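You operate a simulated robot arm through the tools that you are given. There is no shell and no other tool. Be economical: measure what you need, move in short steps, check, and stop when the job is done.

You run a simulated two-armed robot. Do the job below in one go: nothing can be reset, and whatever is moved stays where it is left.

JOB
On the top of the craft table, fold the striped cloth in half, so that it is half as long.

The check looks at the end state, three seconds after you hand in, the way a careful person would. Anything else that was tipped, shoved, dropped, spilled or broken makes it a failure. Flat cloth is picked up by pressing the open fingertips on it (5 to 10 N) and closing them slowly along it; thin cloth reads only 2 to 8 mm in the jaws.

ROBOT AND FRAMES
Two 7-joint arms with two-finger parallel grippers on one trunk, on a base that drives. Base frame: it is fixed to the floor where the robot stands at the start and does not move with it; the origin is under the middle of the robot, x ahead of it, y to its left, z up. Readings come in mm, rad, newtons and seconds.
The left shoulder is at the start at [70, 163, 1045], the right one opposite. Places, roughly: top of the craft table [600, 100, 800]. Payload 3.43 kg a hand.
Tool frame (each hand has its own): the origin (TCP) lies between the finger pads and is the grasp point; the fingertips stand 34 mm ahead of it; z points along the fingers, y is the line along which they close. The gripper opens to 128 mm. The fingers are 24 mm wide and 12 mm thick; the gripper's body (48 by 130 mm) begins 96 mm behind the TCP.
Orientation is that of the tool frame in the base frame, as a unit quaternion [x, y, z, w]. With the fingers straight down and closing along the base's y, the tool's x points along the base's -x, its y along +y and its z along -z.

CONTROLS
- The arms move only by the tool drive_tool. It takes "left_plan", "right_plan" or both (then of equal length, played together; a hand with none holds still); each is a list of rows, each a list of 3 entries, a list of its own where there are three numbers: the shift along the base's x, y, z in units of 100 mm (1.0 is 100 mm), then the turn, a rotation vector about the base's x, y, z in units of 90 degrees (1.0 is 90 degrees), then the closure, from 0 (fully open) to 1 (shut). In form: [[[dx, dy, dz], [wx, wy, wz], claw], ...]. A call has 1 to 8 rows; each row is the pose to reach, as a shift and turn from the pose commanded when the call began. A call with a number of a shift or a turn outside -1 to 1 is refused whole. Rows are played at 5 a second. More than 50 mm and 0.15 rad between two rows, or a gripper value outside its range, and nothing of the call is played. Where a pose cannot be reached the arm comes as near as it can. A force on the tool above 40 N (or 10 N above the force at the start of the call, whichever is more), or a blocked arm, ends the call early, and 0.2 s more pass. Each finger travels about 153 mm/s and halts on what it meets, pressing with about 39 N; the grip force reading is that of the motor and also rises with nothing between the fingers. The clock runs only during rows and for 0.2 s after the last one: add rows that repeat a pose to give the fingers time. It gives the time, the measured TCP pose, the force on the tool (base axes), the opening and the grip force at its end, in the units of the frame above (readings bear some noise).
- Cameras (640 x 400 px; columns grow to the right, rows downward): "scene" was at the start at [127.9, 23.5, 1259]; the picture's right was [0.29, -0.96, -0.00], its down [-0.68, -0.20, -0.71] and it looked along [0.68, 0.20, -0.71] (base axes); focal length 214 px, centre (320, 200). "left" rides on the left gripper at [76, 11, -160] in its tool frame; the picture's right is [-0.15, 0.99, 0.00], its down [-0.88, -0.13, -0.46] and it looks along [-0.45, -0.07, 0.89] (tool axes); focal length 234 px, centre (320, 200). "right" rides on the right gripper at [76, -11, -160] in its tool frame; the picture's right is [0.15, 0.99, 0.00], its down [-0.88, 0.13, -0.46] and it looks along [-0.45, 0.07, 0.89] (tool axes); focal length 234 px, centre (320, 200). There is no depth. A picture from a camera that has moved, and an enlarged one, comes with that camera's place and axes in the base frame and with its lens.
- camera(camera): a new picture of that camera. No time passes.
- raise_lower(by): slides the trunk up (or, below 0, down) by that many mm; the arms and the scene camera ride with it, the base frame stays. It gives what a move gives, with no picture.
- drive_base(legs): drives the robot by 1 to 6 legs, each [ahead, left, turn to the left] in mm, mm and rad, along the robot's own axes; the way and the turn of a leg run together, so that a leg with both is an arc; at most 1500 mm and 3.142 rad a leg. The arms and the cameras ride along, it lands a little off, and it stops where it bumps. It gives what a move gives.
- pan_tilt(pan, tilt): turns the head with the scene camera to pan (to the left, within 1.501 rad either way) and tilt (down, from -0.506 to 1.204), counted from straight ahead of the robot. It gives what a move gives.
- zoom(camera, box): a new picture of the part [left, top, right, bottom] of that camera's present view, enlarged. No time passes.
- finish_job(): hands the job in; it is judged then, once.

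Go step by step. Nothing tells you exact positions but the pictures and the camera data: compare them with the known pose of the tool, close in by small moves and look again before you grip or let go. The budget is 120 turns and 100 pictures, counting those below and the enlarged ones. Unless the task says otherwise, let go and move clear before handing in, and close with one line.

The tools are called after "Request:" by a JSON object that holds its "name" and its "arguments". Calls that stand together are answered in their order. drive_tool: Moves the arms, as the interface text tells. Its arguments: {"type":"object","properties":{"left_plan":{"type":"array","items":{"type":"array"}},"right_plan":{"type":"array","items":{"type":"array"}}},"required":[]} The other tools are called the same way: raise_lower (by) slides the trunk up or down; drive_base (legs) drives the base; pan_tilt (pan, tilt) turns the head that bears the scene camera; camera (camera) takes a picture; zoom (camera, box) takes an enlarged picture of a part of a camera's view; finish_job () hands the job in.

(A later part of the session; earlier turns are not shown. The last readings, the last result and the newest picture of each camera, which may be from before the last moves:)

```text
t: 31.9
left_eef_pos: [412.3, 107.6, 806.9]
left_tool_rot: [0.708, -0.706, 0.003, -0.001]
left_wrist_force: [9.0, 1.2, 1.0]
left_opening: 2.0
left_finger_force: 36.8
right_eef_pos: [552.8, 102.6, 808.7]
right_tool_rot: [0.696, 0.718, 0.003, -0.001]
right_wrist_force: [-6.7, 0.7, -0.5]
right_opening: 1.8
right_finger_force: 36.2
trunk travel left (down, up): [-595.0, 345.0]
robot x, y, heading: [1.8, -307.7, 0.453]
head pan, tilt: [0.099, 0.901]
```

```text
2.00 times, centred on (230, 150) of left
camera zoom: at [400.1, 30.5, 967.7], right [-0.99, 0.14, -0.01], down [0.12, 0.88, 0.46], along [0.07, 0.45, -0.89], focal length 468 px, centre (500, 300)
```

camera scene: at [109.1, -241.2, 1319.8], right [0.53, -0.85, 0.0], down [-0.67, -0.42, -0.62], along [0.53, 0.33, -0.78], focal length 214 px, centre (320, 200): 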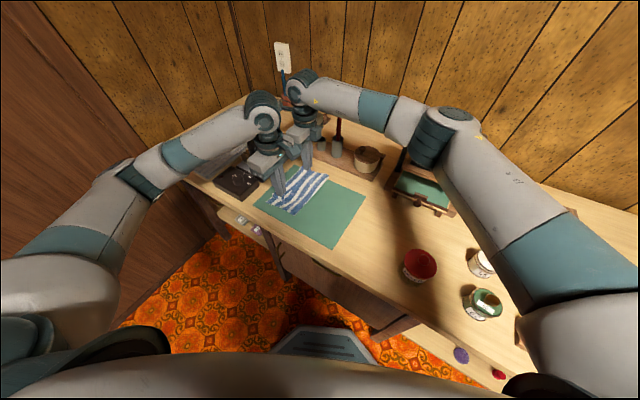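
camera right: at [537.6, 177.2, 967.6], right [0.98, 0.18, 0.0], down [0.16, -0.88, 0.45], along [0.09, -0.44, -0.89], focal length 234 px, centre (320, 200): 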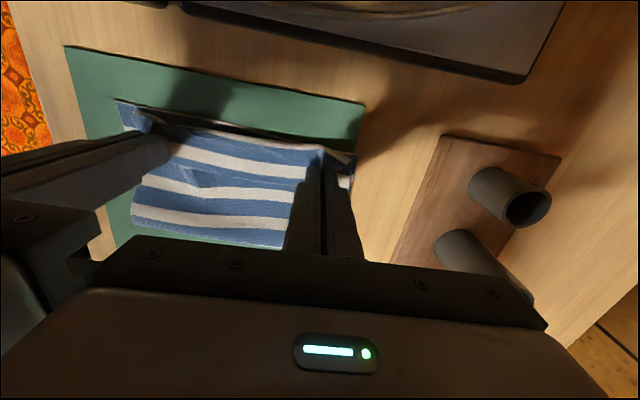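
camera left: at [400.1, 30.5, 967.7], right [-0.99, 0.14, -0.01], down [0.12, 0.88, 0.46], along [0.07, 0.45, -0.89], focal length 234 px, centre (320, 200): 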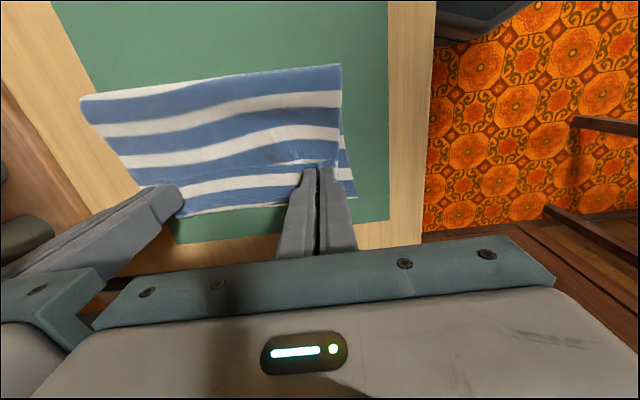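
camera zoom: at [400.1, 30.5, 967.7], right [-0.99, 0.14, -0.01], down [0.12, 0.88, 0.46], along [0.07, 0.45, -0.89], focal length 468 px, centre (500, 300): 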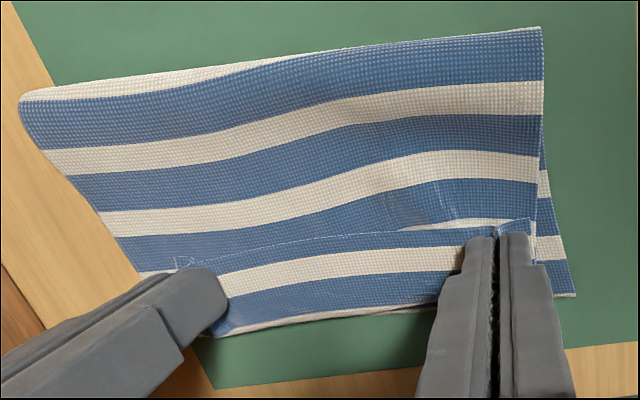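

As the hands stayed upright, a 30 mm hem is folded back on top at the edge, and the upper layer is a bit far over. I raise and move back 25 mm so the hem can unroll, then release.

Request:
{"name": "drive_tool", "arguments": {"left_plan": [[[0, -0.1, 0.12], [0, 0, 0], 1.0], [[0, -0.2, 0.22], [0, 0, 0], 1.0], [[0, -0.25, 0.25], [0, 0, 0], 1.0], [[0, -0.25, 0.25], [0, 0, 0], 1.0], [[0, -0.25, 0.25], [0, 0, 0], 1.0]], "right_plan": [[[0, -0.1, 0.12], [0, 0, 0], 1.0], [[0, -0.2, 0.22], [0, 0, 0], 1.0], [[0, -0.25, 0.25], [0, 0, 0], 1.0], [[0, -0.25, 0.25], [0, 0, 0], 1.0], [[0, -0.25, 0.25], [0, 0, 0], 1.0]]}}

Request:
{"name": "camera", "arguments": {"camera": "right"}}

Request:
{"name": "camera", "arguments": {"camera": "left"}}

```text
t: 33.1
left_eef_pos: [413.6, 80.1, 832.2]
left_tool_rot: [0.708, -0.706, 0.003, -0.002]
left_wrist_force: [7.1, 0.2, 1.3]
left_opening: 2.1
left_finger_force: 37.0
right_eef_pos: [552.1, 76.8, 832.1]
right_tool_rot: [0.695, 0.719, 0.003, -0.001]
right_wrist_force: [-6.3, -0.4, -0.2]
right_opening: 1.9
right_finger_force: 37.0
trunk travel left (down, up): [-595.0, 345.0]
robot x, y, heading: [-0.4, -301.9, 0.45]
head pan, tilt: [0.099, 0.901]
```

```text
64 pictures are left
camera right: at [537.6, 151.9, 992.2], right [0.98, 0.18, 0.01], down [0.16, -0.88, 0.45], along [0.09, -0.44, -0.89], focal length 234 px, centre (320, 200)
```

right: 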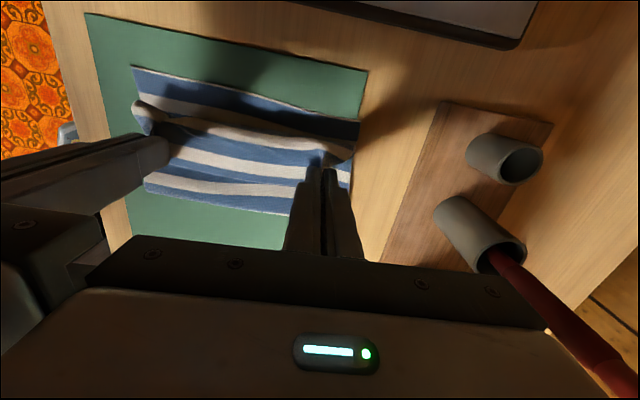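

```text
63 pictures are left
camera left: at [400.8, 4.0, 993.1], right [-0.99, 0.14, -0.01], down [0.12, 0.88, 0.46], along [0.07, 0.45, -0.89], focal length 234 px, centre (320, 200)
```

left: 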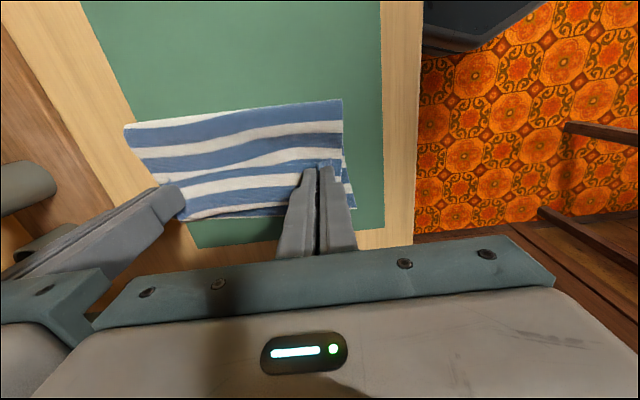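

The fold line sits at y about 17, about 15-20 mm too far left. I run the hands back low to let the bottom layer settle, and then look.

Request:
{"name": "drive_tool", "arguments": {"left_plan": [[[0, -0.2, 0.15], [0, 0, 0], 1.0], [[0, -0.4, 0.2], [0, 0, 0], 1.0], [[0, -0.6, 0.2], [0, 0, 0], 1.0], [[0, -0.8, 0.2], [0, 0, 0], 1.0], [[0, -0.95, 0.15], [0, 0, 0], 1.0], [[0, -0.95, 0.15], [0, 0, 0], 1.0]], "right_plan": [[[0, -0.2, 0.15], [0, 0, 0], 1.0], [[0, -0.4, 0.2], [0, 0, 0], 1.0], [[0, -0.6, 0.2], [0, 0, 0], 1.0], [[0, -0.8, 0.2], [0, 0, 0], 1.0], [[0, -0.95, 0.15], [0, 0, 0], 1.0], [[0, -0.95, 0.15], [0, 0, 0], 1.0]]}}

Request:
{"name": "zoom", "arguments": {"camera": "scene", "box": [200, 130, 400, 255]}}

Request:
{"name": "camera", "arguments": {"camera": "left"}}

```text
t: 34.5
left_eef_pos: [411.9, -12.9, 848.1]
left_tool_rot: [0.709, -0.706, 0.003, -0.002]
left_wrist_force: [4.9, -0.2, 0.3]
left_opening: 2.1
left_finger_force: 36.8
right_eef_pos: [550.3, -17.2, 847.1]
right_tool_rot: [0.695, 0.719, 0.004, 0.0]
right_wrist_force: [-4.2, -0.5, -0.6]
right_opening: 1.9
right_finger_force: 36.2
trunk travel left (down, up): [-595.0, 345.0]
robot x, y, heading: [0.8, -303.3, 0.457]
head pan, tilt: [0.099, 0.901]
```

```text
3.20 times, centred on (300, 192) of scene
camera zoom: at [108.8, -241.5, 1319.8], right [0.53, -0.85, 0.0], down [-0.67, -0.41, -0.62], along [0.53, 0.33, -0.78], focal length 686 px, centre (384, 224)
```

zoom: 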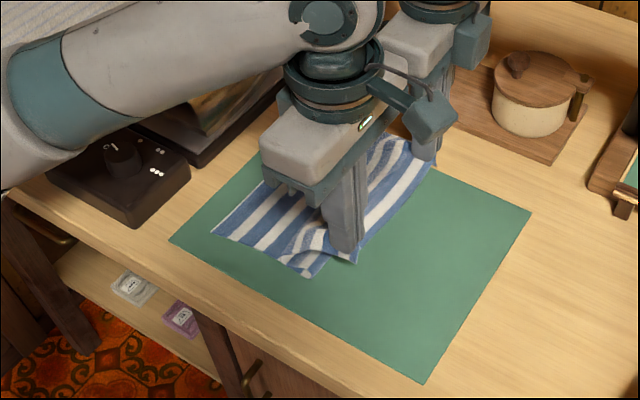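

```text
61 pictures are left
camera left: at [399.8, -89.8, 1008.9], right [-0.99, 0.14, -0.01], down [0.12, 0.88, 0.46], along [0.07, 0.45, -0.89], focal length 234 px, centre (320, 200)
```

left: 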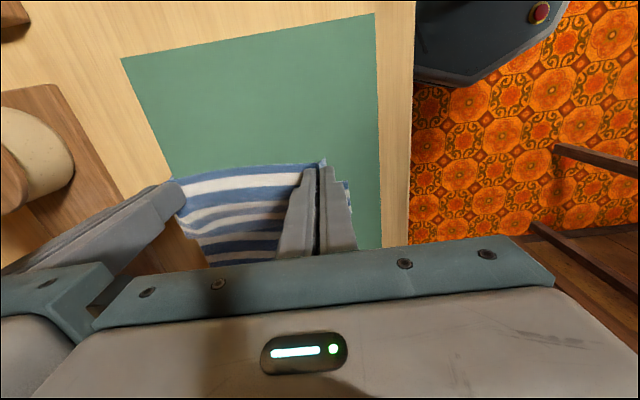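

The hem stays folded back if I set down upright, so I'll take the edge back to its start, lay it flat, and regrasp with tilted hands holding only the very edge.

Request:
{"name": "drive_tool", "arguments": {"left_plan": [[[0, -0.2, 0.1], [0, 0, 0], 1.0], [[0, -0.45, 0.05], [0, 0, 0], 1.0], [[0, -0.7, -0.1], [0, 0, 0], 1.0], [[0, -0.9, -0.27], [0, 0, 0], 1.0], [[0, -1.0, -0.38], [0, 0, 0], 1.0]], "right_plan": [[[0, -0.2, 0.1], [0, 0, 0], 1.0], [[0, -0.45, 0.05], [0, 0, 0], 1.0], [[0, -0.7, -0.1], [0, 0, 0], 1.0], [[0, -0.9, -0.27], [0, 0, 0], 1.0], [[0, -1.0, -0.38], [0, 0, 0], 1.0]]}}

Request:
{"name": "drive_tool", "arguments": {"left_plan": [[[0, -0.06, -0.05], [0, 0, 0], 1.0], [[0, -0.12, -0.06], [0, 0, 0], 1.0], [[0, -0.12, -0.06], [0, 0, 0], 1.0], [[0, -0.12, -0.06], [0, 0, 0], 0.9], [[0, -0.12, -0.06], [0, 0, 0], 0.75], [[0, -0.12, 0.2], [0, 0, 0], 0.75], [[0, -0.12, 0.5], [0, 0, 0], 0.75]], "right_plan": [[[0, -0.08, -0.05], [0, 0, 0], 1.0], [[0, -0.16, -0.06], [0, 0, 0], 1.0], [[0, -0.16, -0.06], [0, 0, 0], 1.0], [[0, -0.16, -0.06], [0, 0, 0], 0.9], [[0, -0.16, -0.06], [0, 0, 0], 0.75], [[0, -0.16, 0.2], [0, 0, 0], 0.75], [[0, -0.16, 0.5], [0, 0, 0], 0.75]]}}

Request:
{"name": "zoom", "arguments": {"camera": "scene", "box": [200, 130, 440, 280]}}

Request:
{"name": "camera", "arguments": {"camera": "left"}}

Request:
{"name": "camera", "arguments": {"camera": "right"}}

```text
t: 35.7
left_eef_pos: [412.2, -113.0, 809.2]
left_tool_rot: [0.708, -0.706, 0.003, -0.003]
left_wrist_force: [6.2, 0.6, 0.6]
left_opening: 2.2
left_finger_force: 36.7
right_eef_pos: [550.8, -118.3, 811.4]
right_tool_rot: [0.695, 0.719, 0.003, 0.0]
right_wrist_force: [-5.0, -0.4, -0.6]
right_opening: 2.1
right_finger_force: 36.8
trunk travel left (down, up): [-595.0, 345.0]
robot x, y, heading: [0.3, -302.2, 0.454]
head pan, tilt: [0.099, 0.901]
```

```text
t: 37.3
left_eef_pos: [411.4, -125.5, 859.1]
left_tool_rot: [0.709, -0.705, 0.003, -0.003]
left_wrist_force: [-0.2, 0.9, 1.3]
left_opening: 32.2
left_finger_force: 0.1
right_eef_pos: [551.2, -131.7, 860.4]
right_tool_rot: [0.695, 0.719, 0.003, 0.0]
right_wrist_force: [-0.3, -0.6, -1.0]
right_opening: 31.7
right_finger_force: 0.0
trunk travel left (down, up): [-595.0, 345.0]
robot x, y, heading: [-3.3, -301.8, 0.457]
head pan, tilt: [0.099, 0.901]
```

```text
2.67 times, centred on (320, 205) of scene
camera zoom: at [108.5, -242.3, 1319.8], right [0.53, -0.85, 0.0], down [-0.66, -0.41, -0.62], along [0.53, 0.33, -0.78], focal length 572 px, centre (320, 187)
```

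zoom: 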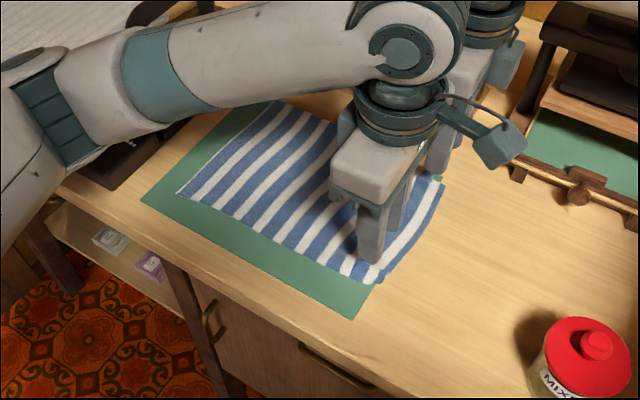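

```text
59 pictures are left
camera left: at [399.2, -201.0, 1020.6], right [-0.99, 0.14, -0.01], down [0.12, 0.88, 0.46], along [0.07, 0.45, -0.89], focal length 234 px, centre (320, 200)
```

left: 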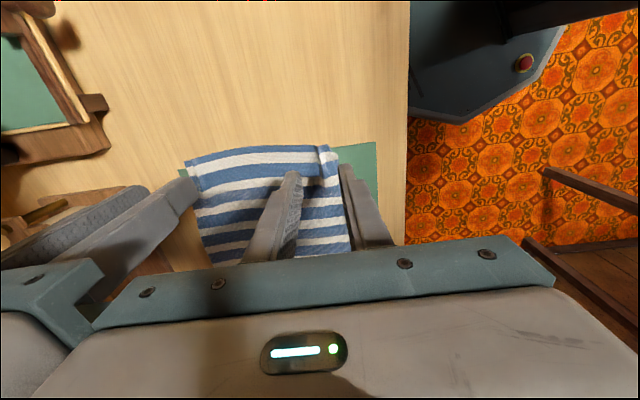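

```text
58 pictures are left
camera right: at [535.9, -58.0, 1020.0], right [0.98, 0.18, 0.01], down [0.16, -0.88, 0.45], along [0.09, -0.44, -0.89], focal length 234 px, centre (320, 200)
```

right: 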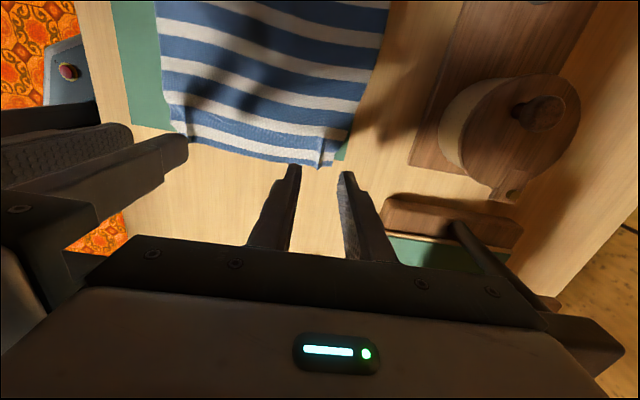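

The cloth is flat again, with small pleats standing at the corners. I zoom in on them.

Request:
{"name": "zoom", "arguments": {"camera": "left", "box": [170, 120, 394, 260]}}

Request:
{"name": "zoom", "arguments": {"camera": "right", "box": [130, 60, 386, 220]}}

```text
2.86 times, centred on (282, 190) of left
camera zoom: at [399.2, -201.0, 1020.6], right [-0.99, 0.14, -0.01], down [0.12, 0.88, 0.46], along [0.07, 0.45, -0.89], focal length 669 px, centre (429, 229)
```

zoom: 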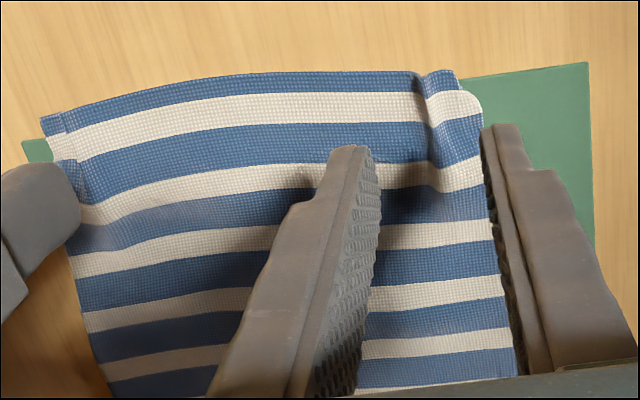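

```text
2.50 times, centred on (258, 140) of right
camera zoom: at [535.9, -58.0, 1020.0], right [0.98, 0.18, 0.01], down [0.16, -0.88, 0.45], along [0.09, -0.44, -0.89], focal length 585 px, centre (475, 350)
```

zoom: 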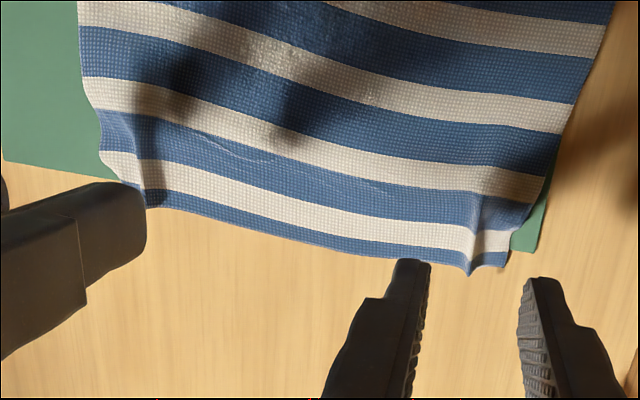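

Small ridges remain right at x 412 (edge y -137) and x 551 (edge y -145), ideal to re-pinch. I tilt both hands 35° (leaning outward) so they grip just the edge.

Request:
{"name": "drive_tool", "arguments": {"left_plan": [[[0, -0.05, 0.1], [0.078, 0, 0], 0.78], [[0, -0.1, 0.15], [0.156, 0, 0], 0.78], [[0, -0.15, 0.15], [0.233, 0, 0], 0.78], [[0, -0.2, 0.1], [0.311, 0, 0], 0.78], [[0, -0.23, 0.0], [0.389, 0, 0], 0.78]], "right_plan": [[[0, -0.05, 0.1], [0.078, 0, 0], 0.78], [[0, -0.1, 0.15], [0.156, 0, 0], 0.78], [[0, -0.15, 0.15], [0.233, 0, 0], 0.78], [[0, -0.2, 0.1], [0.311, 0, 0], 0.78], [[0, -0.25, 0.0], [0.389, 0, 0], 0.78]]}}

Request:
{"name": "camera", "arguments": {"camera": "scene"}}

Request:
{"name": "camera", "arguments": {"camera": "left"}}

Request:
{"name": "camera", "arguments": {"camera": "right"}}

```text
t: 38.3
left_eef_pos: [426.3, -141.8, 870.5]
left_tool_rot: [-0.687, 0.695, 0.148, 0.151]
left_wrist_force: [-3.8, -1.2, 1.9]
left_opening: 28.2
left_finger_force: 0.0
left hand out of reach, approached as far as the arm can: row 3, 4
right_eef_pos: [559.1, -152.6, 870.8]
right_tool_rot: [0.685, 0.696, 0.159, -0.145]
right_wrist_force: [3.2, 0.7, -1.8]
right_opening: 28.2
right_finger_force: 0.1
trunk travel left (down, up): [-595.0, 345.0]
robot x, y, heading: [1.4, -303.2, 0.457]
head pan, tilt: [0.099, 0.901]
stopped in row 4 (left hand): the force on the tool passed its limit (the readings are from after the stop); the commanded pose is now the measured one
```

```text
55 pictures are left
camera scene: at [109.6, -244.4, 1319.9], right [0.53, -0.85, 0.0], down [-0.67, -0.41, -0.62], along [0.53, 0.33, -0.78], focal length 214 px, centre (320, 200)
```

scene: 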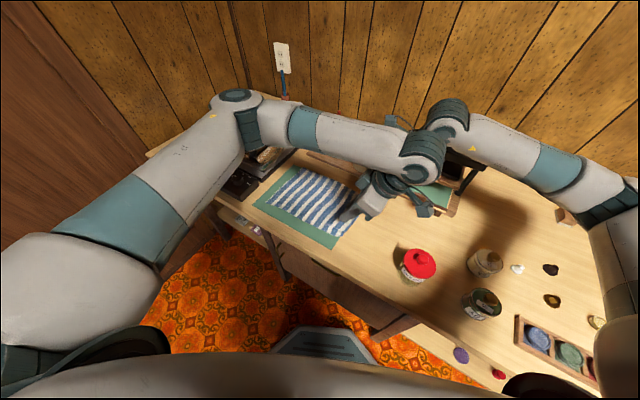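

```text
54 pictures are left
camera left: at [413.9, -276.4, 985.8], right [-0.99, 0.15, 0.06], down [0.14, 0.61, 0.78], along [0.08, 0.78, -0.62], focal length 234 px, centre (320, 200)
```

left: 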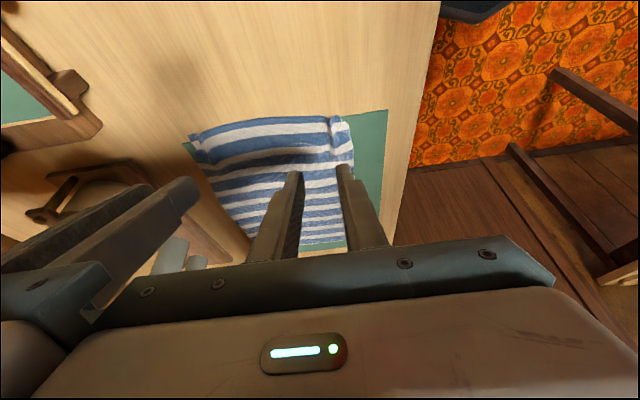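

```text
53 pictures are left
camera right: at [543.3, -152.4, 1047.8], right [0.99, 0.14, 0.08], down [0.14, -0.99, 0.05], along [0.09, -0.04, -1.0], focal length 234 px, centre (320, 200)
```

right: 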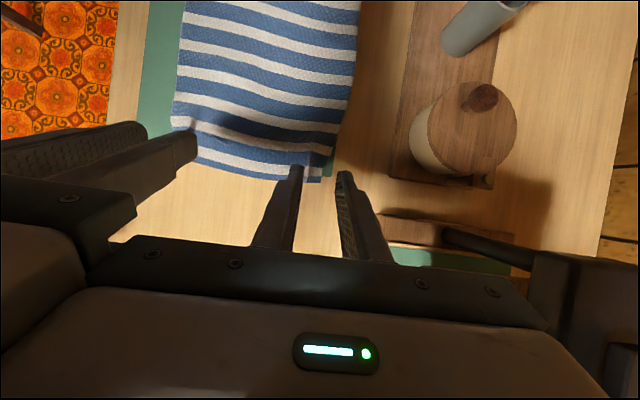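

The left arm hit its limit near 25° of tilt and crept toward the right hand. I separate them, raise a bit, and back the base off 90 mm for more room.

Request:
{"name": "drive_tool", "arguments": {"left_plan": [[[-0.15, 0, 0.05], [0, 0, 0], 0.78]], "right_plan": [[[0.1, 0, 0.05], [0, 0, 0], 0.78]]}}

Request:
{"name": "raise_lower", "arguments": {"by": 60}}

Request:
{"name": "drive_base", "arguments": {"legs": [[-90, 0, 0]]}}

```text
t: 38.7
left_eef_pos: [423.8, -133.3, 874.9]
left_tool_rot: [-0.686, 0.696, 0.148, 0.151]
left_wrist_force: [-0.4, -0.3, 0.0]
left_opening: 28.3
left_finger_force: 0.0
left hand out of reach, approached as far as the arm can: row 1
right_eef_pos: [567.4, -151.0, 876.5]
right_tool_rot: [0.685, 0.697, 0.157, -0.144]
right_wrist_force: [-1.2, 0.4, -0.3]
right_opening: 28.1
right_finger_force: 0.1
trunk travel left (down, up): [-595.0, 345.0]
robot x, y, heading: [-1.2, -301.4, 0.457]
head pan, tilt: [0.099, 0.901]
```

```text
t: 39.7
left_eef_pos: [425.2, -133.7, 933.9]
left_tool_rot: [-0.687, 0.696, 0.148, 0.15]
left_wrist_force: [-0.1, 0.6, -0.5]
left_opening: 28.1
left_finger_force: 0.0
right_eef_pos: [569.0, -152.2, 936.3]
right_tool_rot: [0.685, 0.697, 0.157, -0.145]
right_wrist_force: [-0.7, 0.3, 0.3]
right_opening: 28.4
right_finger_force: 0.0
trunk travel left (down, up): [-655.0, 285.0]
robot x, y, heading: [1.9, -301.6, 0.462]
head pan, tilt: [0.099, 0.901]
```

```text
t: 40.8
left_eef_pos: [344.7, -174.1, 934.9]
left_tool_rot: [-0.686, 0.697, 0.148, 0.15]
left_wrist_force: [-0.3, 0.9, 0.1]
left_opening: 28.2
left_finger_force: 0.0
right_eef_pos: [489.1, -191.1, 936.5]
right_tool_rot: [0.685, 0.696, 0.158, -0.144]
right_wrist_force: [-0.3, -0.2, -0.3]
right_opening: 28.3
right_finger_force: 0.0
trunk travel left (down, up): [-655.0, 285.0]
robot x, y, heading: [-79.1, -344.2, 0.457]
head pan, tilt: [0.099, 0.901]
```

Base backed off. Now I reposition to the ridges and complete the tilt.

Request:
{"name": "drive_tool", "arguments": {"left_plan": [[[0.2, 0.08, 0], [0.03, 0, 0], 0.78], [[0.45, 0.16, 0], [0.06, 0, 0], 0.78], [[0.65, 0.25, 0], [0.11, 0, 0], 0.78], [[0.65, 0.25, 0], [0.11, 0, 0], 0.78]], "right_plan": [[[0.2, 0.1, 0], [0.03, 0, 0], 0.78], [[0.45, 0.2, 0], [0.06, 0, 0], 0.78], [[0.66, 0.34, 0], [0.11, 0, 0], 0.78], [[0.66, 0.34, 0], [0.11, 0, 0], 0.78]]}}

```text
t: 41.8
left_eef_pos: [410.9, -146.5, 934.1]
left_tool_rot: [-0.67, 0.681, 0.207, 0.208]
left_wrist_force: [0.1, 0.5, 0.2]
left_opening: 28.1
left_finger_force: 0.1
right_eef_pos: [556.6, -154.4, 936.9]
right_tool_rot: [0.671, 0.679, 0.218, -0.203]
right_wrist_force: [-0.5, 0.4, -0.8]
right_opening: 28.3
right_finger_force: 0.1
trunk travel left (down, up): [-655.0, 285.0]
robot x, y, heading: [-77.8, -342.5, 0.456]
head pan, tilt: [0.099, 0.901]
```

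Both are now tilted 34°. I lower toward the cloth.

Request:
{"name": "raise_lower", "arguments": {"by": -60}}

Request:
{"name": "drive_tool", "arguments": {"left_plan": [[[0, 0, -0.3], [0, 0, 0], 0.78], [[0, 0, -0.58], [0, 0, 0], 0.78]], "right_plan": [[[-0.02, 0, -0.3], [0, 0, 0], 0.78], [[-0.03, 0, -0.6], [0, 0, 0], 0.78]]}}

Request:
{"name": "camera", "arguments": {"camera": "left"}}

Request:
{"name": "camera", "arguments": {"camera": "right"}}

```text
t: 42.8
left_eef_pos: [410.8, -147.0, 875.7]
left_tool_rot: [-0.671, 0.681, 0.208, 0.208]
left_wrist_force: [0.3, 0.4, 0.7]
left_opening: 28.1
left_finger_force: 0.1
right_eef_pos: [556.0, -156.5, 876.8]
right_tool_rot: [0.67, 0.68, 0.217, -0.204]
right_wrist_force: [-1.0, -1.1, 0.3]
right_opening: 28.1
right_finger_force: 0.0
trunk travel left (down, up): [-595.0, 345.0]
robot x, y, heading: [-77.5, -344.7, 0.456]
head pan, tilt: [0.099, 0.901]
```

```text
t: 43.4
left_eef_pos: [410.8, -148.6, 819.0]
left_tool_rot: [-0.67, 0.682, 0.207, 0.208]
left_wrist_force: [-0.3, 0.1, 0.2]
left_opening: 28.2
left_finger_force: 0.0
right_eef_pos: [554.6, -156.1, 817.3]
right_tool_rot: [0.67, 0.68, 0.218, -0.203]
right_wrist_force: [-0.2, 0.0, -0.1]
right_opening: 28.2
right_finger_force: 0.1
trunk travel left (down, up): [-595.0, 345.0]
robot x, y, heading: [-77.5, -343.2, 0.456]
head pan, tilt: [0.099, 0.901]
```

```text
52 pictures are left
camera left: at [397.9, -300.8, 909.1], right [-0.99, 0.14, 0.08], down [0.14, 0.47, 0.87], along [0.08, 0.87, -0.48], focal length 234 px, centre (320, 200)
```

left: 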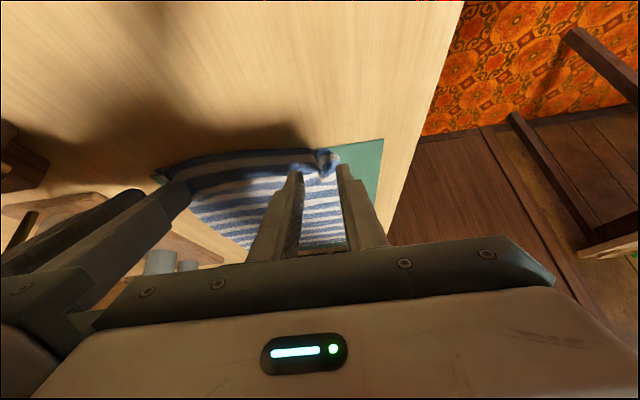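

```text
51 pictures are left
camera right: at [538.6, -185.1, 990.6], right [0.99, 0.13, 0.11], down [0.14, -0.98, -0.12], along [0.09, 0.13, -0.99], focal length 234 px, centre (320, 200)
```

right: 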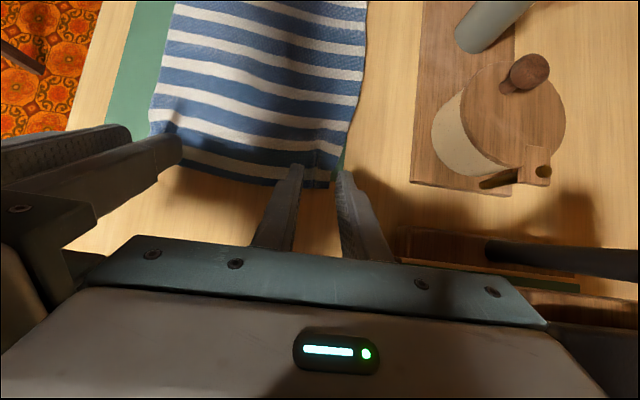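

Ridges sit between both finger pairs. I lower to just above contact and check closely.

Request:
{"name": "drive_tool", "arguments": {"left_plan": [[[-0.02, 0.03, -0.1], [0, 0, 0], 0.78], [[-0.02, 0.03, -0.16], [0, 0, 0], 0.78]], "right_plan": [[[-0.02, 0.03, -0.1], [0, 0, 0], 0.78], [[-0.02, 0.03, -0.15], [0, 0, 0], 0.78]]}}

Request:
{"name": "zoom", "arguments": {"camera": "left", "box": [160, 110, 400, 260]}}

Request:
{"name": "zoom", "arguments": {"camera": "right", "box": [180, 80, 420, 230]}}

```text
t: 44.0
left_eef_pos: [409.0, -145.4, 803.0]
left_tool_rot: [-0.671, 0.681, 0.206, 0.208]
left_wrist_force: [0.2, 1.3, 0.0]
left_opening: 28.4
left_finger_force: 0.0
right_eef_pos: [552.5, -152.6, 800.6]
right_tool_rot: [0.671, 0.679, 0.218, -0.203]
right_wrist_force: [0.2, -0.3, 0.3]
right_opening: 28.3
right_finger_force: 0.1
trunk travel left (down, up): [-595.0, 345.0]
robot x, y, heading: [-78.3, -339.9, 0.453]
head pan, tilt: [0.099, 0.901]
```

```text
2.67 times, centred on (280, 185) of left
camera zoom: at [396.1, -297.9, 892.9], right [-0.99, 0.14, 0.08], down [0.14, 0.47, 0.87], along [0.08, 0.87, -0.48], focal length 624 px, centre (427, 240)
```

zoom: 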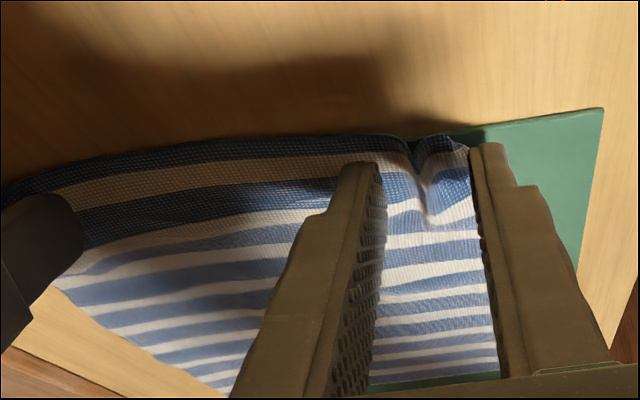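

```text
2.67 times, centred on (300, 155) of right
camera zoom: at [536.8, -181.8, 976.2], right [0.99, 0.13, 0.11], down [0.14, -0.98, -0.12], along [0.09, 0.14, -0.99], focal length 624 px, centre (373, 320)
```

zoom: 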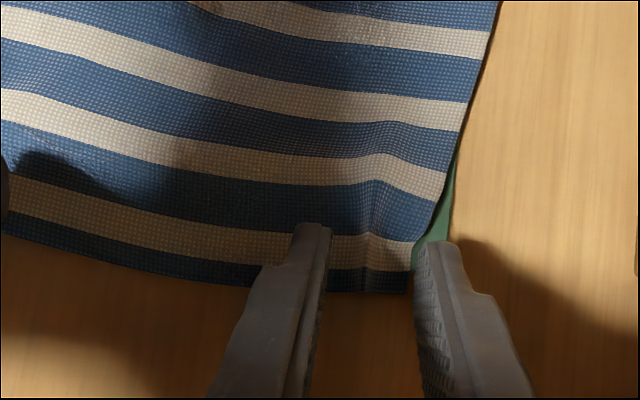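

Edges line up with the fingertips. I shift the right hand 4 mm inward and lower both to a light press.

Request:
{"name": "drive_tool", "arguments": {"left_plan": [[[0, 0.02, -0.03], [0, 0, 0], 0.78], [[0, 0.02, -0.045], [0, 0, 0], 0.78], [[0, 0.02, -0.045], [0, 0, 0], 0.78]], "right_plan": [[[-0.04, 0.03, 0], [0, 0, 0], 0.78], [[-0.04, 0.03, -0.02], [0, 0, 0], 0.78], [[-0.04, 0.03, -0.02], [0, 0, 0], 0.78]]}}

```text
t: 44.8
left_eef_pos: [409.1, -143.8, 798.9]
left_tool_rot: [-0.671, 0.68, 0.208, 0.209]
left_wrist_force: [1.6, -0.9, 11.9]
left_opening: 28.9
left_finger_force: 0.6
right_eef_pos: [547.1, -150.2, 800.4]
right_tool_rot: [0.67, 0.68, 0.218, -0.203]
right_wrist_force: [-0.2, -0.3, 0.2]
right_opening: 28.2
right_finger_force: 0.1
trunk travel left (down, up): [-595.0, 345.0]
robot x, y, heading: [-80.4, -344.0, 0.458]
head pan, tilt: [0.099, 0.901]
```

Request:
{"name": "drive_tool", "arguments": {"left_plan": [[[0, 0, 0.01], [0, 0, 0], 0.78], [[0, 0, 0.01], [0, 0, 0], 0.78], [[0, 0, 0.01], [0, 0, 0], 0.78]], "right_plan": [[[0, 0, -0.01], [0, 0, 0], 0.78], [[0, 0, -0.02], [0, 0, 0], 0.78], [[0, 0, -0.027], [0, 0, 0], 0.78]]}}

```text
t: 45.6
left_eef_pos: [407.5, -142.7, 798.4]
left_tool_rot: [-0.67, 0.682, 0.207, 0.209]
left_wrist_force: [2.9, -1.4, 10.7]
left_opening: 29.3
left_finger_force: 0.9
right_eef_pos: [546.6, -149.1, 798.3]
right_tool_rot: [0.67, 0.68, 0.217, -0.204]
right_wrist_force: [0.1, 0.1, 0.4]
right_opening: 28.2
right_finger_force: 0.0
trunk travel left (down, up): [-595.0, 345.0]
robot x, y, heading: [-79.5, -343.7, 0.456]
head pan, tilt: [0.099, 0.901]
```

The left press is about right (plain step: right hand still free of contact), so I lower the right a bit more.

Request:
{"name": "drive_tool", "arguments": {"right_plan": [[[0, 0, -0.01], [0, 0, 0], 0.78], [[0, 0, -0.02], [0, 0, 0], 0.78], [[0, 0, -0.025], [0, 0, 0], 0.78]]}}

```text
t: 46.4
left_eef_pos: [408.3, -142.6, 799.4]
left_tool_rot: [-0.671, 0.681, 0.207, 0.209]
left_wrist_force: [2.8, -1.1, 7.3]
left_opening: 29.8
left_finger_force: 1.3
right_eef_pos: [547.5, -150.6, 796.4]
right_tool_rot: [0.67, 0.68, 0.219, -0.203]
right_wrist_force: [-1.0, -1.6, 9.6]
right_opening: 28.3
right_finger_force: 0.5
trunk travel left (down, up): [-595.0, 345.0]
robot x, y, heading: [-78.6, -341.5, 0.461]
head pan, tilt: [0.099, 0.901]
```

Both press at 7–10 N. I close slowly.

Request:
{"name": "drive_tool", "arguments": {"left_plan": [[[0, 0, -0.005], [0, 0, 0], 0.8], [[0, 0, -0.005], [0, 0, 0], 0.83], [[0, 0, -0.005], [0, 0, 0], 0.86], [[0, 0, -0.005], [0, 0, 0], 0.89], [[0, 0, -0.005], [0, 0, 0], 0.92], [[0, 0, -0.005], [0, 0, 0], 0.95], [[0, 0, -0.005], [0, 0, 0], 0.98], [[0, 0, -0.005], [0, 0, 0], 1.0]], "right_plan": [[[0, 0, -0.005], [0, 0, 0], 0.8], [[0, 0, -0.005], [0, 0, 0], 0.83], [[0, 0, -0.005], [0, 0, 0], 0.86], [[0, 0, -0.005], [0, 0, 0], 0.89], [[0, 0, -0.005], [0, 0, 0], 0.92], [[0, 0, -0.005], [0, 0, 0], 0.95], [[0, 0, -0.005], [0, 0, 0], 0.98], [[0, 0, -0.005], [0, 0, 0], 1.0]]}}

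Request:
{"name": "zoom", "arguments": {"camera": "left", "box": [160, 110, 400, 260]}}

Request:
{"name": "zoom", "arguments": {"camera": "right", "box": [180, 80, 420, 230]}}

```text
t: 48.2
left_eef_pos: [407.2, -143.5, 798.4]
left_tool_rot: [-0.67, 0.681, 0.208, 0.21]
left_wrist_force: [0.2, -4.3, 8.3]
left_opening: 0.1
left_finger_force: 33.0
right_eef_pos: [546.1, -149.4, 796.2]
right_tool_rot: [0.67, 0.68, 0.22, -0.203]
right_wrist_force: [-1.5, 0.7, 17.3]
right_opening: 2.3
right_finger_force: 36.7
trunk travel left (down, up): [-595.0, 345.0]
robot x, y, heading: [-76.5, -342.5, 0.458]
head pan, tilt: [0.099, 0.901]
```

```text
2.67 times, centred on (280, 185) of left
camera zoom: at [393.7, -296.7, 889.6], right [-0.99, 0.14, 0.08], down [0.14, 0.47, 0.87], along [0.08, 0.87, -0.48], focal length 624 px, centre (427, 240)
```

zoom: 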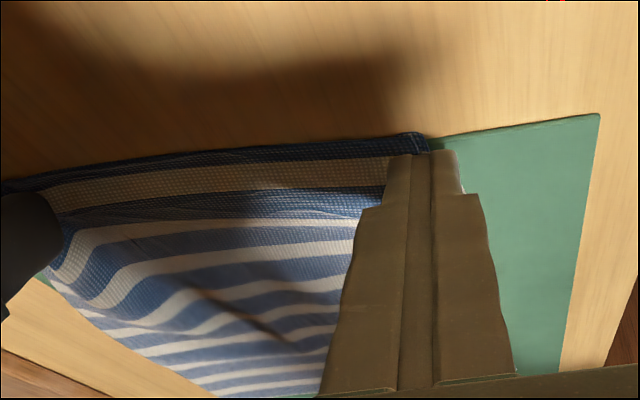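

```text
2.67 times, centred on (300, 155) of right
camera zoom: at [530.3, -179.6, 969.7], right [0.99, 0.13, 0.11], down [0.14, -0.98, -0.12], along [0.09, 0.14, -0.99], focal length 624 px, centre (373, 320)
```

zoom: 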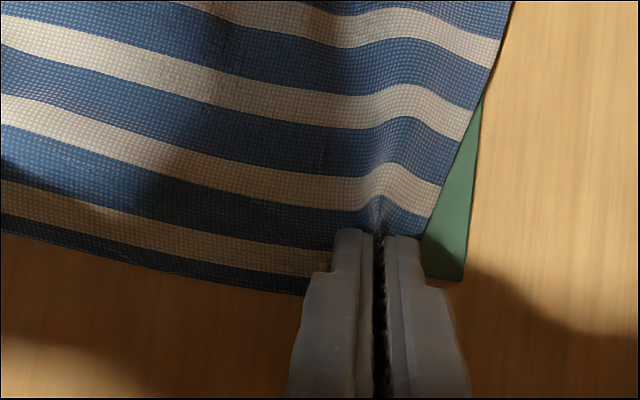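

Right holds (2.3 mm); left slipped off the corner. I lift and reopen the left, ease the right 6 mm outward, and look.

Request:
{"name": "drive_tool", "arguments": {"left_plan": [[[0, 0, 0.08], [0, 0, 0], 1.0], [[0, 0, 0.1], [0, 0, 0], 0.85], [[0.03, 0.05, 0.1], [0, 0, 0], 0.78], [[0.03, 0.05, 0.1], [0, 0, 0], 0.78]], "right_plan": [[[0, 0, 0.02], [0, 0, 0], 1.0], [[0.03, 0, 0.02], [0, 0, 0], 1.0], [[0.06, 0, 0.02], [0, 0, 0], 1.0], [[0.06, 0, 0.02], [0, 0, 0], 1.0]]}}

Request:
{"name": "zoom", "arguments": {"camera": "left", "box": [160, 110, 400, 260]}}

```text
t: 49.2
left_eef_pos: [411.0, -137.6, 808.8]
left_tool_rot: [-0.67, 0.681, 0.208, 0.21]
left_wrist_force: [-0.8, 0.2, 0.5]
left_opening: 28.2
left_finger_force: 0.1
right_eef_pos: [552.9, -149.2, 794.6]
right_tool_rot: [0.67, 0.68, 0.218, -0.203]
right_wrist_force: [-4.4, -2.9, 10.6]
right_opening: 2.2
right_finger_force: 37.0
trunk travel left (down, up): [-595.0, 345.0]
robot x, y, heading: [-76.9, -342.6, 0.453]
head pan, tilt: [0.099, 0.901]
```

```text
2.67 times, centred on (280, 185) of left
camera zoom: at [397.3, -291.1, 899.3], right [-0.99, 0.14, 0.08], down [0.14, 0.47, 0.87], along [0.08, 0.87, -0.48], focal length 624 px, centre (427, 240)
```

zoom: 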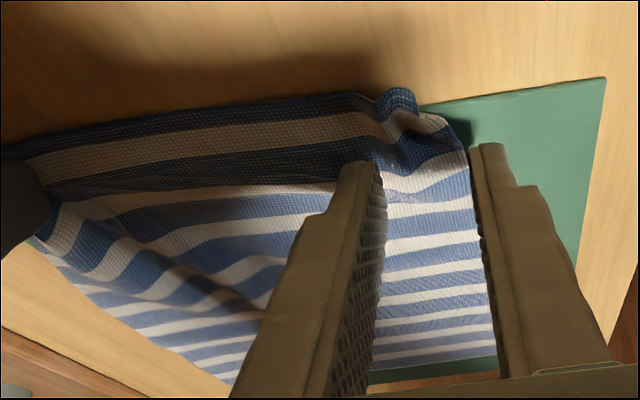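

A clear ridge now stands between the left fingers with the edge a bit outside. I shift slightly out, lower and press.

Request:
{"name": "drive_tool", "arguments": {"left_plan": [[[0, -0.05, -0.03], [0, 0, 0], 0.78], [[0, -0.06, -0.07], [0, 0, 0], 0.78], [[0, -0.06, -0.1], [0, 0, 0], 0.78], [[0, -0.06, -0.105], [0, 0, 0], 0.78]], "right_plan": [[[0, 0, 0.01], [0, 0, 0], 1.0], [[0, 0, 0.01], [0, 0, 0], 1.0], [[0, 0, 0.01], [0, 0, 0], 1.0], [[0, 0, 0.01], [0, 0, 0], 1.0]]}}

Request:
{"name": "zoom", "arguments": {"camera": "left", "box": [160, 110, 400, 260]}}

```text
t: 50.2
left_eef_pos: [411.8, -142.6, 798.6]
left_tool_rot: [-0.671, 0.681, 0.207, 0.209]
left_wrist_force: [-0.7, 0.1, 8.0]
left_opening: 27.9
left_finger_force: 0.1
right_eef_pos: [553.4, -149.8, 797.4]
right_tool_rot: [0.671, 0.68, 0.217, -0.203]
right_wrist_force: [-0.5, 0.1, 0.3]
right_opening: 2.2
right_finger_force: 37.1
trunk travel left (down, up): [-595.0, 345.0]
robot x, y, heading: [-79.3, -341.9, 0.462]
head pan, tilt: [0.099, 0.901]
```

```text
2.67 times, centred on (280, 185) of left
camera zoom: at [397.9, -296.7, 888.5], right [-0.99, 0.14, 0.08], down [0.14, 0.47, 0.87], along [0.08, 0.87, -0.48], focal length 624 px, centre (427, 240)
```

zoom: 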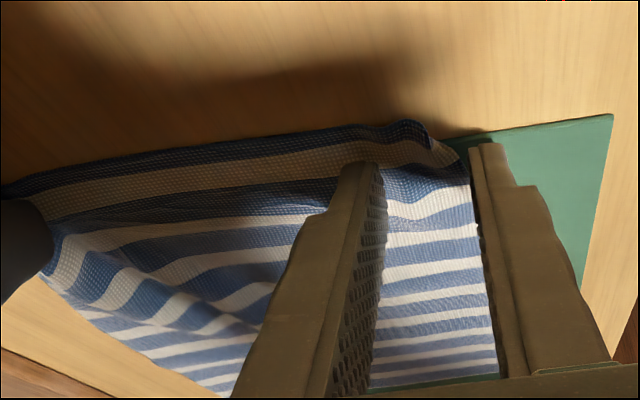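

Press is 8 N. I close slowly with a little more press.

Request:
{"name": "drive_tool", "arguments": {"left_plan": [[[0, 0, -0.005], [0, 0, 0], 0.81], [[0, 0, -0.01], [0, 0, 0], 0.84], [[0, 0, -0.01], [0, 0, 0], 0.87], [[0, 0, -0.01], [0, 0, 0], 0.9], [[0, 0, -0.01], [0, 0, 0], 0.93], [[0, 0, -0.01], [0, 0, 0], 0.96], [[0, 0, -0.01], [0, 0, 0], 1.0], [[0, 0, -0.01], [0, 0, 0], 1.0]]}}

Request:
{"name": "zoom", "arguments": {"camera": "left", "box": [160, 110, 400, 260]}}

```text
t: 52.0
left_eef_pos: [411.1, -145.4, 796.7]
left_tool_rot: [-0.67, 0.681, 0.208, 0.21]
left_wrist_force: [8.0, -6.1, 17.8]
left_opening: 2.3
left_finger_force: 37.3
right_eef_pos: [552.8, -151.1, 797.4]
right_tool_rot: [0.67, 0.68, 0.217, -0.203]
right_wrist_force: [-5.4, 0.1, 0.0]
right_opening: 2.6
right_finger_force: 36.8
trunk travel left (down, up): [-595.0, 345.0]
robot x, y, heading: [-75.1, -343.7, 0.458]
head pan, tilt: [0.099, 0.901]
```

```text
2.67 times, centred on (280, 185) of left
camera zoom: at [397.9, -297.9, 887.5], right [-0.99, 0.14, 0.08], down [0.14, 0.47, 0.87], along [0.08, 0.87, -0.48], focal length 624 px, centre (427, 240)
```

zoom: 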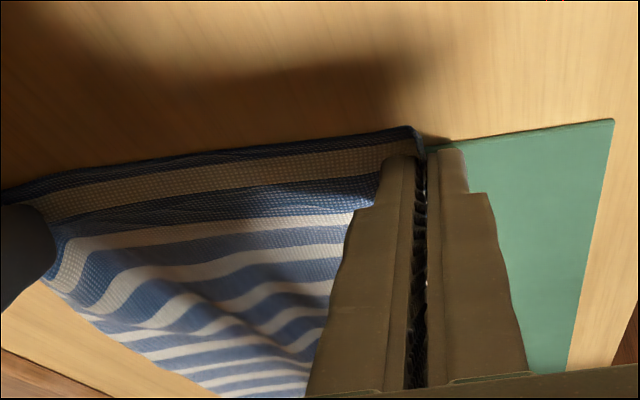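

Both hands hold. I lift gently while beginning to turn the hands back.

Request:
{"name": "drive_tool", "arguments": {"left_plan": [[[0, 0.02, 0.12], [-0.05, 0, 0], 1.0], [[0, 0.05, 0.25], [-0.12, 0, 0], 1.0], [[0, 0.1, 0.4], [-0.19, 0, 0], 1.0], [[0, 0.2, 0.5], [-0.26, 0, 0], 1.0]], "right_plan": [[[0, 0.02, 0.12], [-0.05, 0, 0], 1.0], [[0, 0.05, 0.25], [-0.12, 0, 0], 1.0], [[0, 0.1, 0.4], [-0.19, 0, 0], 1.0], [[0, 0.2, 0.5], [-0.26, 0, 0], 1.0]]}}

Request:
{"name": "camera", "arguments": {"camera": "left"}}

Request:
{"name": "camera", "arguments": {"camera": "right"}}

```text
t: 53.0
left_eef_pos: [412.7, -120.7, 846.4]
left_tool_rot: [-0.699, 0.709, 0.064, 0.067]
left_wrist_force: [4.0, 0.3, -0.3]
left_opening: 2.1
left_finger_force: 36.6
right_eef_pos: [553.7, -128.5, 845.9]
right_tool_rot: [0.698, 0.71, 0.073, -0.062]
right_wrist_force: [-6.0, 0.1, 0.3]
right_opening: 2.3
right_finger_force: 36.6
trunk travel left (down, up): [-595.0, 345.0]
robot x, y, heading: [-78.3, -341.9, 0.457]
head pan, tilt: [0.099, 0.901]
```

```text
43 pictures are left
camera left: at [398.4, -225.2, 990.2], right [-0.99, 0.16, 0.02], down [0.14, 0.78, 0.61], along [0.08, 0.61, -0.79], focal length 234 px, centre (320, 200)
```

left: 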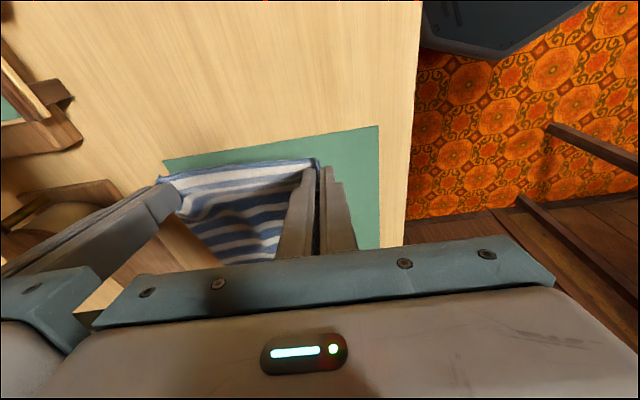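

```text
42 pictures are left
camera right: at [537.9, -85.1, 1017.6], right [0.99, 0.16, 0.05], down [0.14, -0.95, 0.28], along [0.09, -0.27, -0.96], focal length 234 px, centre (320, 200)
```

right: 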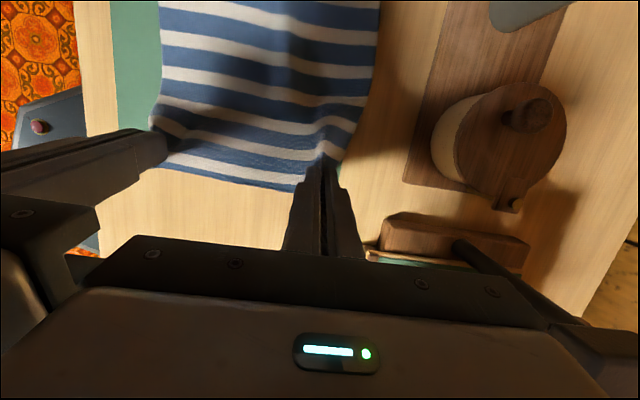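

The grip is good and the hem is upright. I carry it over on a lower arc while turning the hands further.

Request:
{"name": "drive_tool", "arguments": {"left_plan": [[[0, 0.2, 0.1], [-0.04, 0, 0], 1.0], [[0, 0.4, 0.2], [-0.08, 0, 0], 1.0], [[0, 0.6, 0.28], [-0.12, 0, 0], 1.0], [[0, 0.8, 0.32], [-0.16, 0, 0], 1.0], [[0, 1.0, 0.35], [-0.2, 0, 0], 1.0]], "right_plan": [[[0, 0.2, 0.1], [-0.04, 0, 0], 1.0], [[0, 0.4, 0.2], [-0.08, 0, 0], 1.0], [[0, 0.6, 0.28], [-0.12, 0, 0], 1.0], [[0, 0.8, 0.32], [-0.16, 0, 0], 1.0], [[0, 1.0, 0.35], [-0.2, 0, 0], 1.0]]}}

Request:
{"name": "drive_tool", "arguments": {"left_plan": [[[0, 0.2, 0.0], [-0.04, 0, 0], 1.0], [[0, 0.4, -0.03], [-0.08, 0, 0], 1.0], [[0, 0.6, -0.08], [-0.12, 0, 0], 1.0], [[0, 0.8, -0.15], [-0.16, 0, 0], 1.0], [[0, 0.95, -0.22], [-0.2, 0, 0], 1.0], [[0, 0.95, -0.22], [-0.2, 0, 0], 1.0]], "right_plan": [[[0, 0.2, 0.0], [-0.04, 0, 0], 1.0], [[0, 0.4, -0.03], [-0.08, 0, 0], 1.0], [[0, 0.6, -0.08], [-0.12, 0, 0], 1.0], [[0, 0.8, -0.15], [-0.16, 0, 0], 1.0], [[0, 0.98, -0.22], [-0.2, 0, 0], 1.0], [[0, 0.98, -0.22], [-0.2, 0, 0], 1.0]]}}

Request:
{"name": "camera", "arguments": {"camera": "left"}}

Request:
{"name": "camera", "arguments": {"camera": "right"}}

Request:
{"name": "camera", "arguments": {"camera": "scene"}}

```text
t: 54.2
left_eef_pos: [412.2, -21.6, 879.8]
left_tool_rot: [-0.701, 0.71, -0.047, -0.043]
left_wrist_force: [4.9, -0.1, 0.0]
left_opening: 1.9
left_finger_force: 36.4
right_eef_pos: [553.7, -29.5, 880.7]
right_tool_rot: [0.698, 0.713, -0.038, 0.048]
right_wrist_force: [-5.1, -0.2, -0.3]
right_opening: 2.1
right_finger_force: 36.9
trunk travel left (down, up): [-595.0, 345.0]
robot x, y, heading: [-77.1, -340.8, 0.46]
head pan, tilt: [0.099, 0.901]
```

```text
t: 55.2
left_eef_pos: [408.2, 50.7, 869.3]
left_tool_rot: [-0.686, 0.705, -0.13, -0.127]
left_wrist_force: [-11.3, -0.3, -0.8]
left_opening: 2.1
left_finger_force: 37.1
right_eef_pos: [542.7, 18.0, 875.9]
right_tool_rot: [0.692, 0.701, -0.113, 0.129]
right_wrist_force: [11.3, -0.5, 0.4]
right_opening: 2.4
right_finger_force: 36.8
right hand out of reach, approached as far as the arm can: row 3, 4
trunk travel left (down, up): [-595.0, 345.0]
robot x, y, heading: [-80.9, -346.0, 0.458]
head pan, tilt: [0.099, 0.901]
stopped in row 4 (left hand): the force on the tool passed its limit (the readings are from after the stop); the commanded pose is now the measured one
```

```text
41 pictures are left
camera left: at [395.5, 36.6, 1045.2], right [-0.98, 0.16, -0.06], down [0.16, 0.98, 0.11], along [0.08, 0.1, -0.99], focal length 234 px, centre (320, 200)
```

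left: 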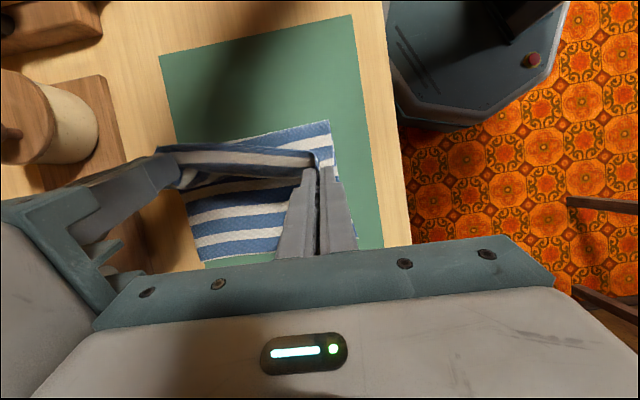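

```text
40 pictures are left
camera right: at [525.9, 142.1, 999.7], right [0.99, 0.15, -0.03], down [0.13, -0.67, 0.73], along [0.09, -0.72, -0.68], focal length 234 px, centre (320, 200)
```

right: 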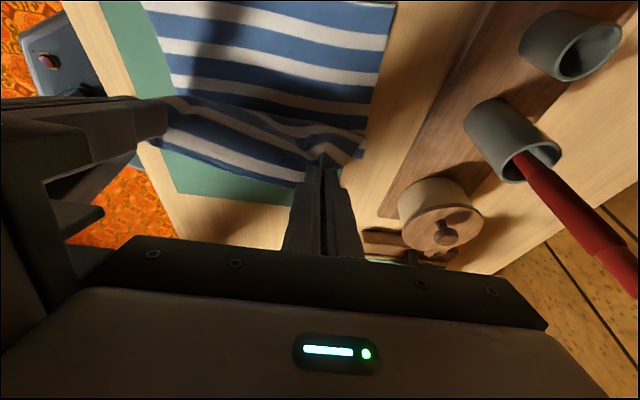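

```text
39 pictures are left
camera scene: at [29.5, -279.7, 1319.9], right [0.53, -0.85, 0.0], down [-0.66, -0.42, -0.62], along [0.53, 0.33, -0.78], focal length 214 px, centre (320, 200)
```

scene: 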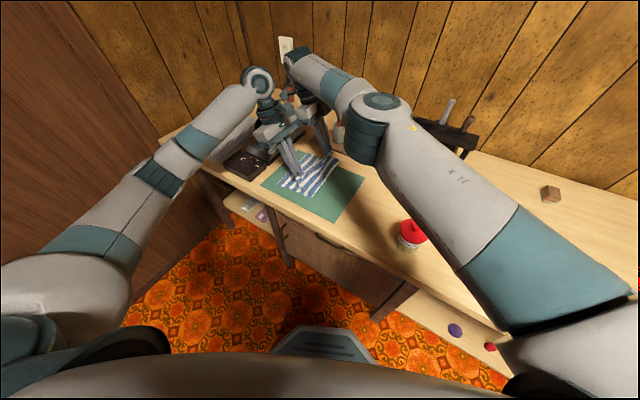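

The right arm reached its tilt limit and lagged, so the hands nearly touched. I bring the left back level with the right, apart again, and will then move on with the base.

Request:
{"name": "drive_tool", "arguments": {"left_plan": [[[-0.05, -0.1, 0.02], [0, 0, 0], 1.0], [[-0.05, -0.22, 0.05], [0, 0, 0], 1.0]], "right_plan": [[[0.03, 0, 0], [0, 0, 0], 1.0], [[0.05, 0.0, 0], [0, 0, 0], 1.0]]}}

```text
t: 55.8
left_eef_pos: [406.4, 27.6, 872.3]
left_tool_rot: [-0.687, 0.704, -0.129, -0.126]
left_wrist_force: [4.0, -0.1, -0.4]
left_opening: 2.0
left_finger_force: 36.9
right_eef_pos: [545.0, 16.5, 874.4]
right_tool_rot: [0.692, 0.702, -0.112, 0.127]
right_wrist_force: [-2.9, -0.4, 1.9]
right_opening: 2.1
right_finger_force: 37.2
trunk travel left (down, up): [-595.0, 345.0]
robot x, y, heading: [-76.7, -341.5, 0.458]
head pan, tilt: [0.099, 0.901]
```

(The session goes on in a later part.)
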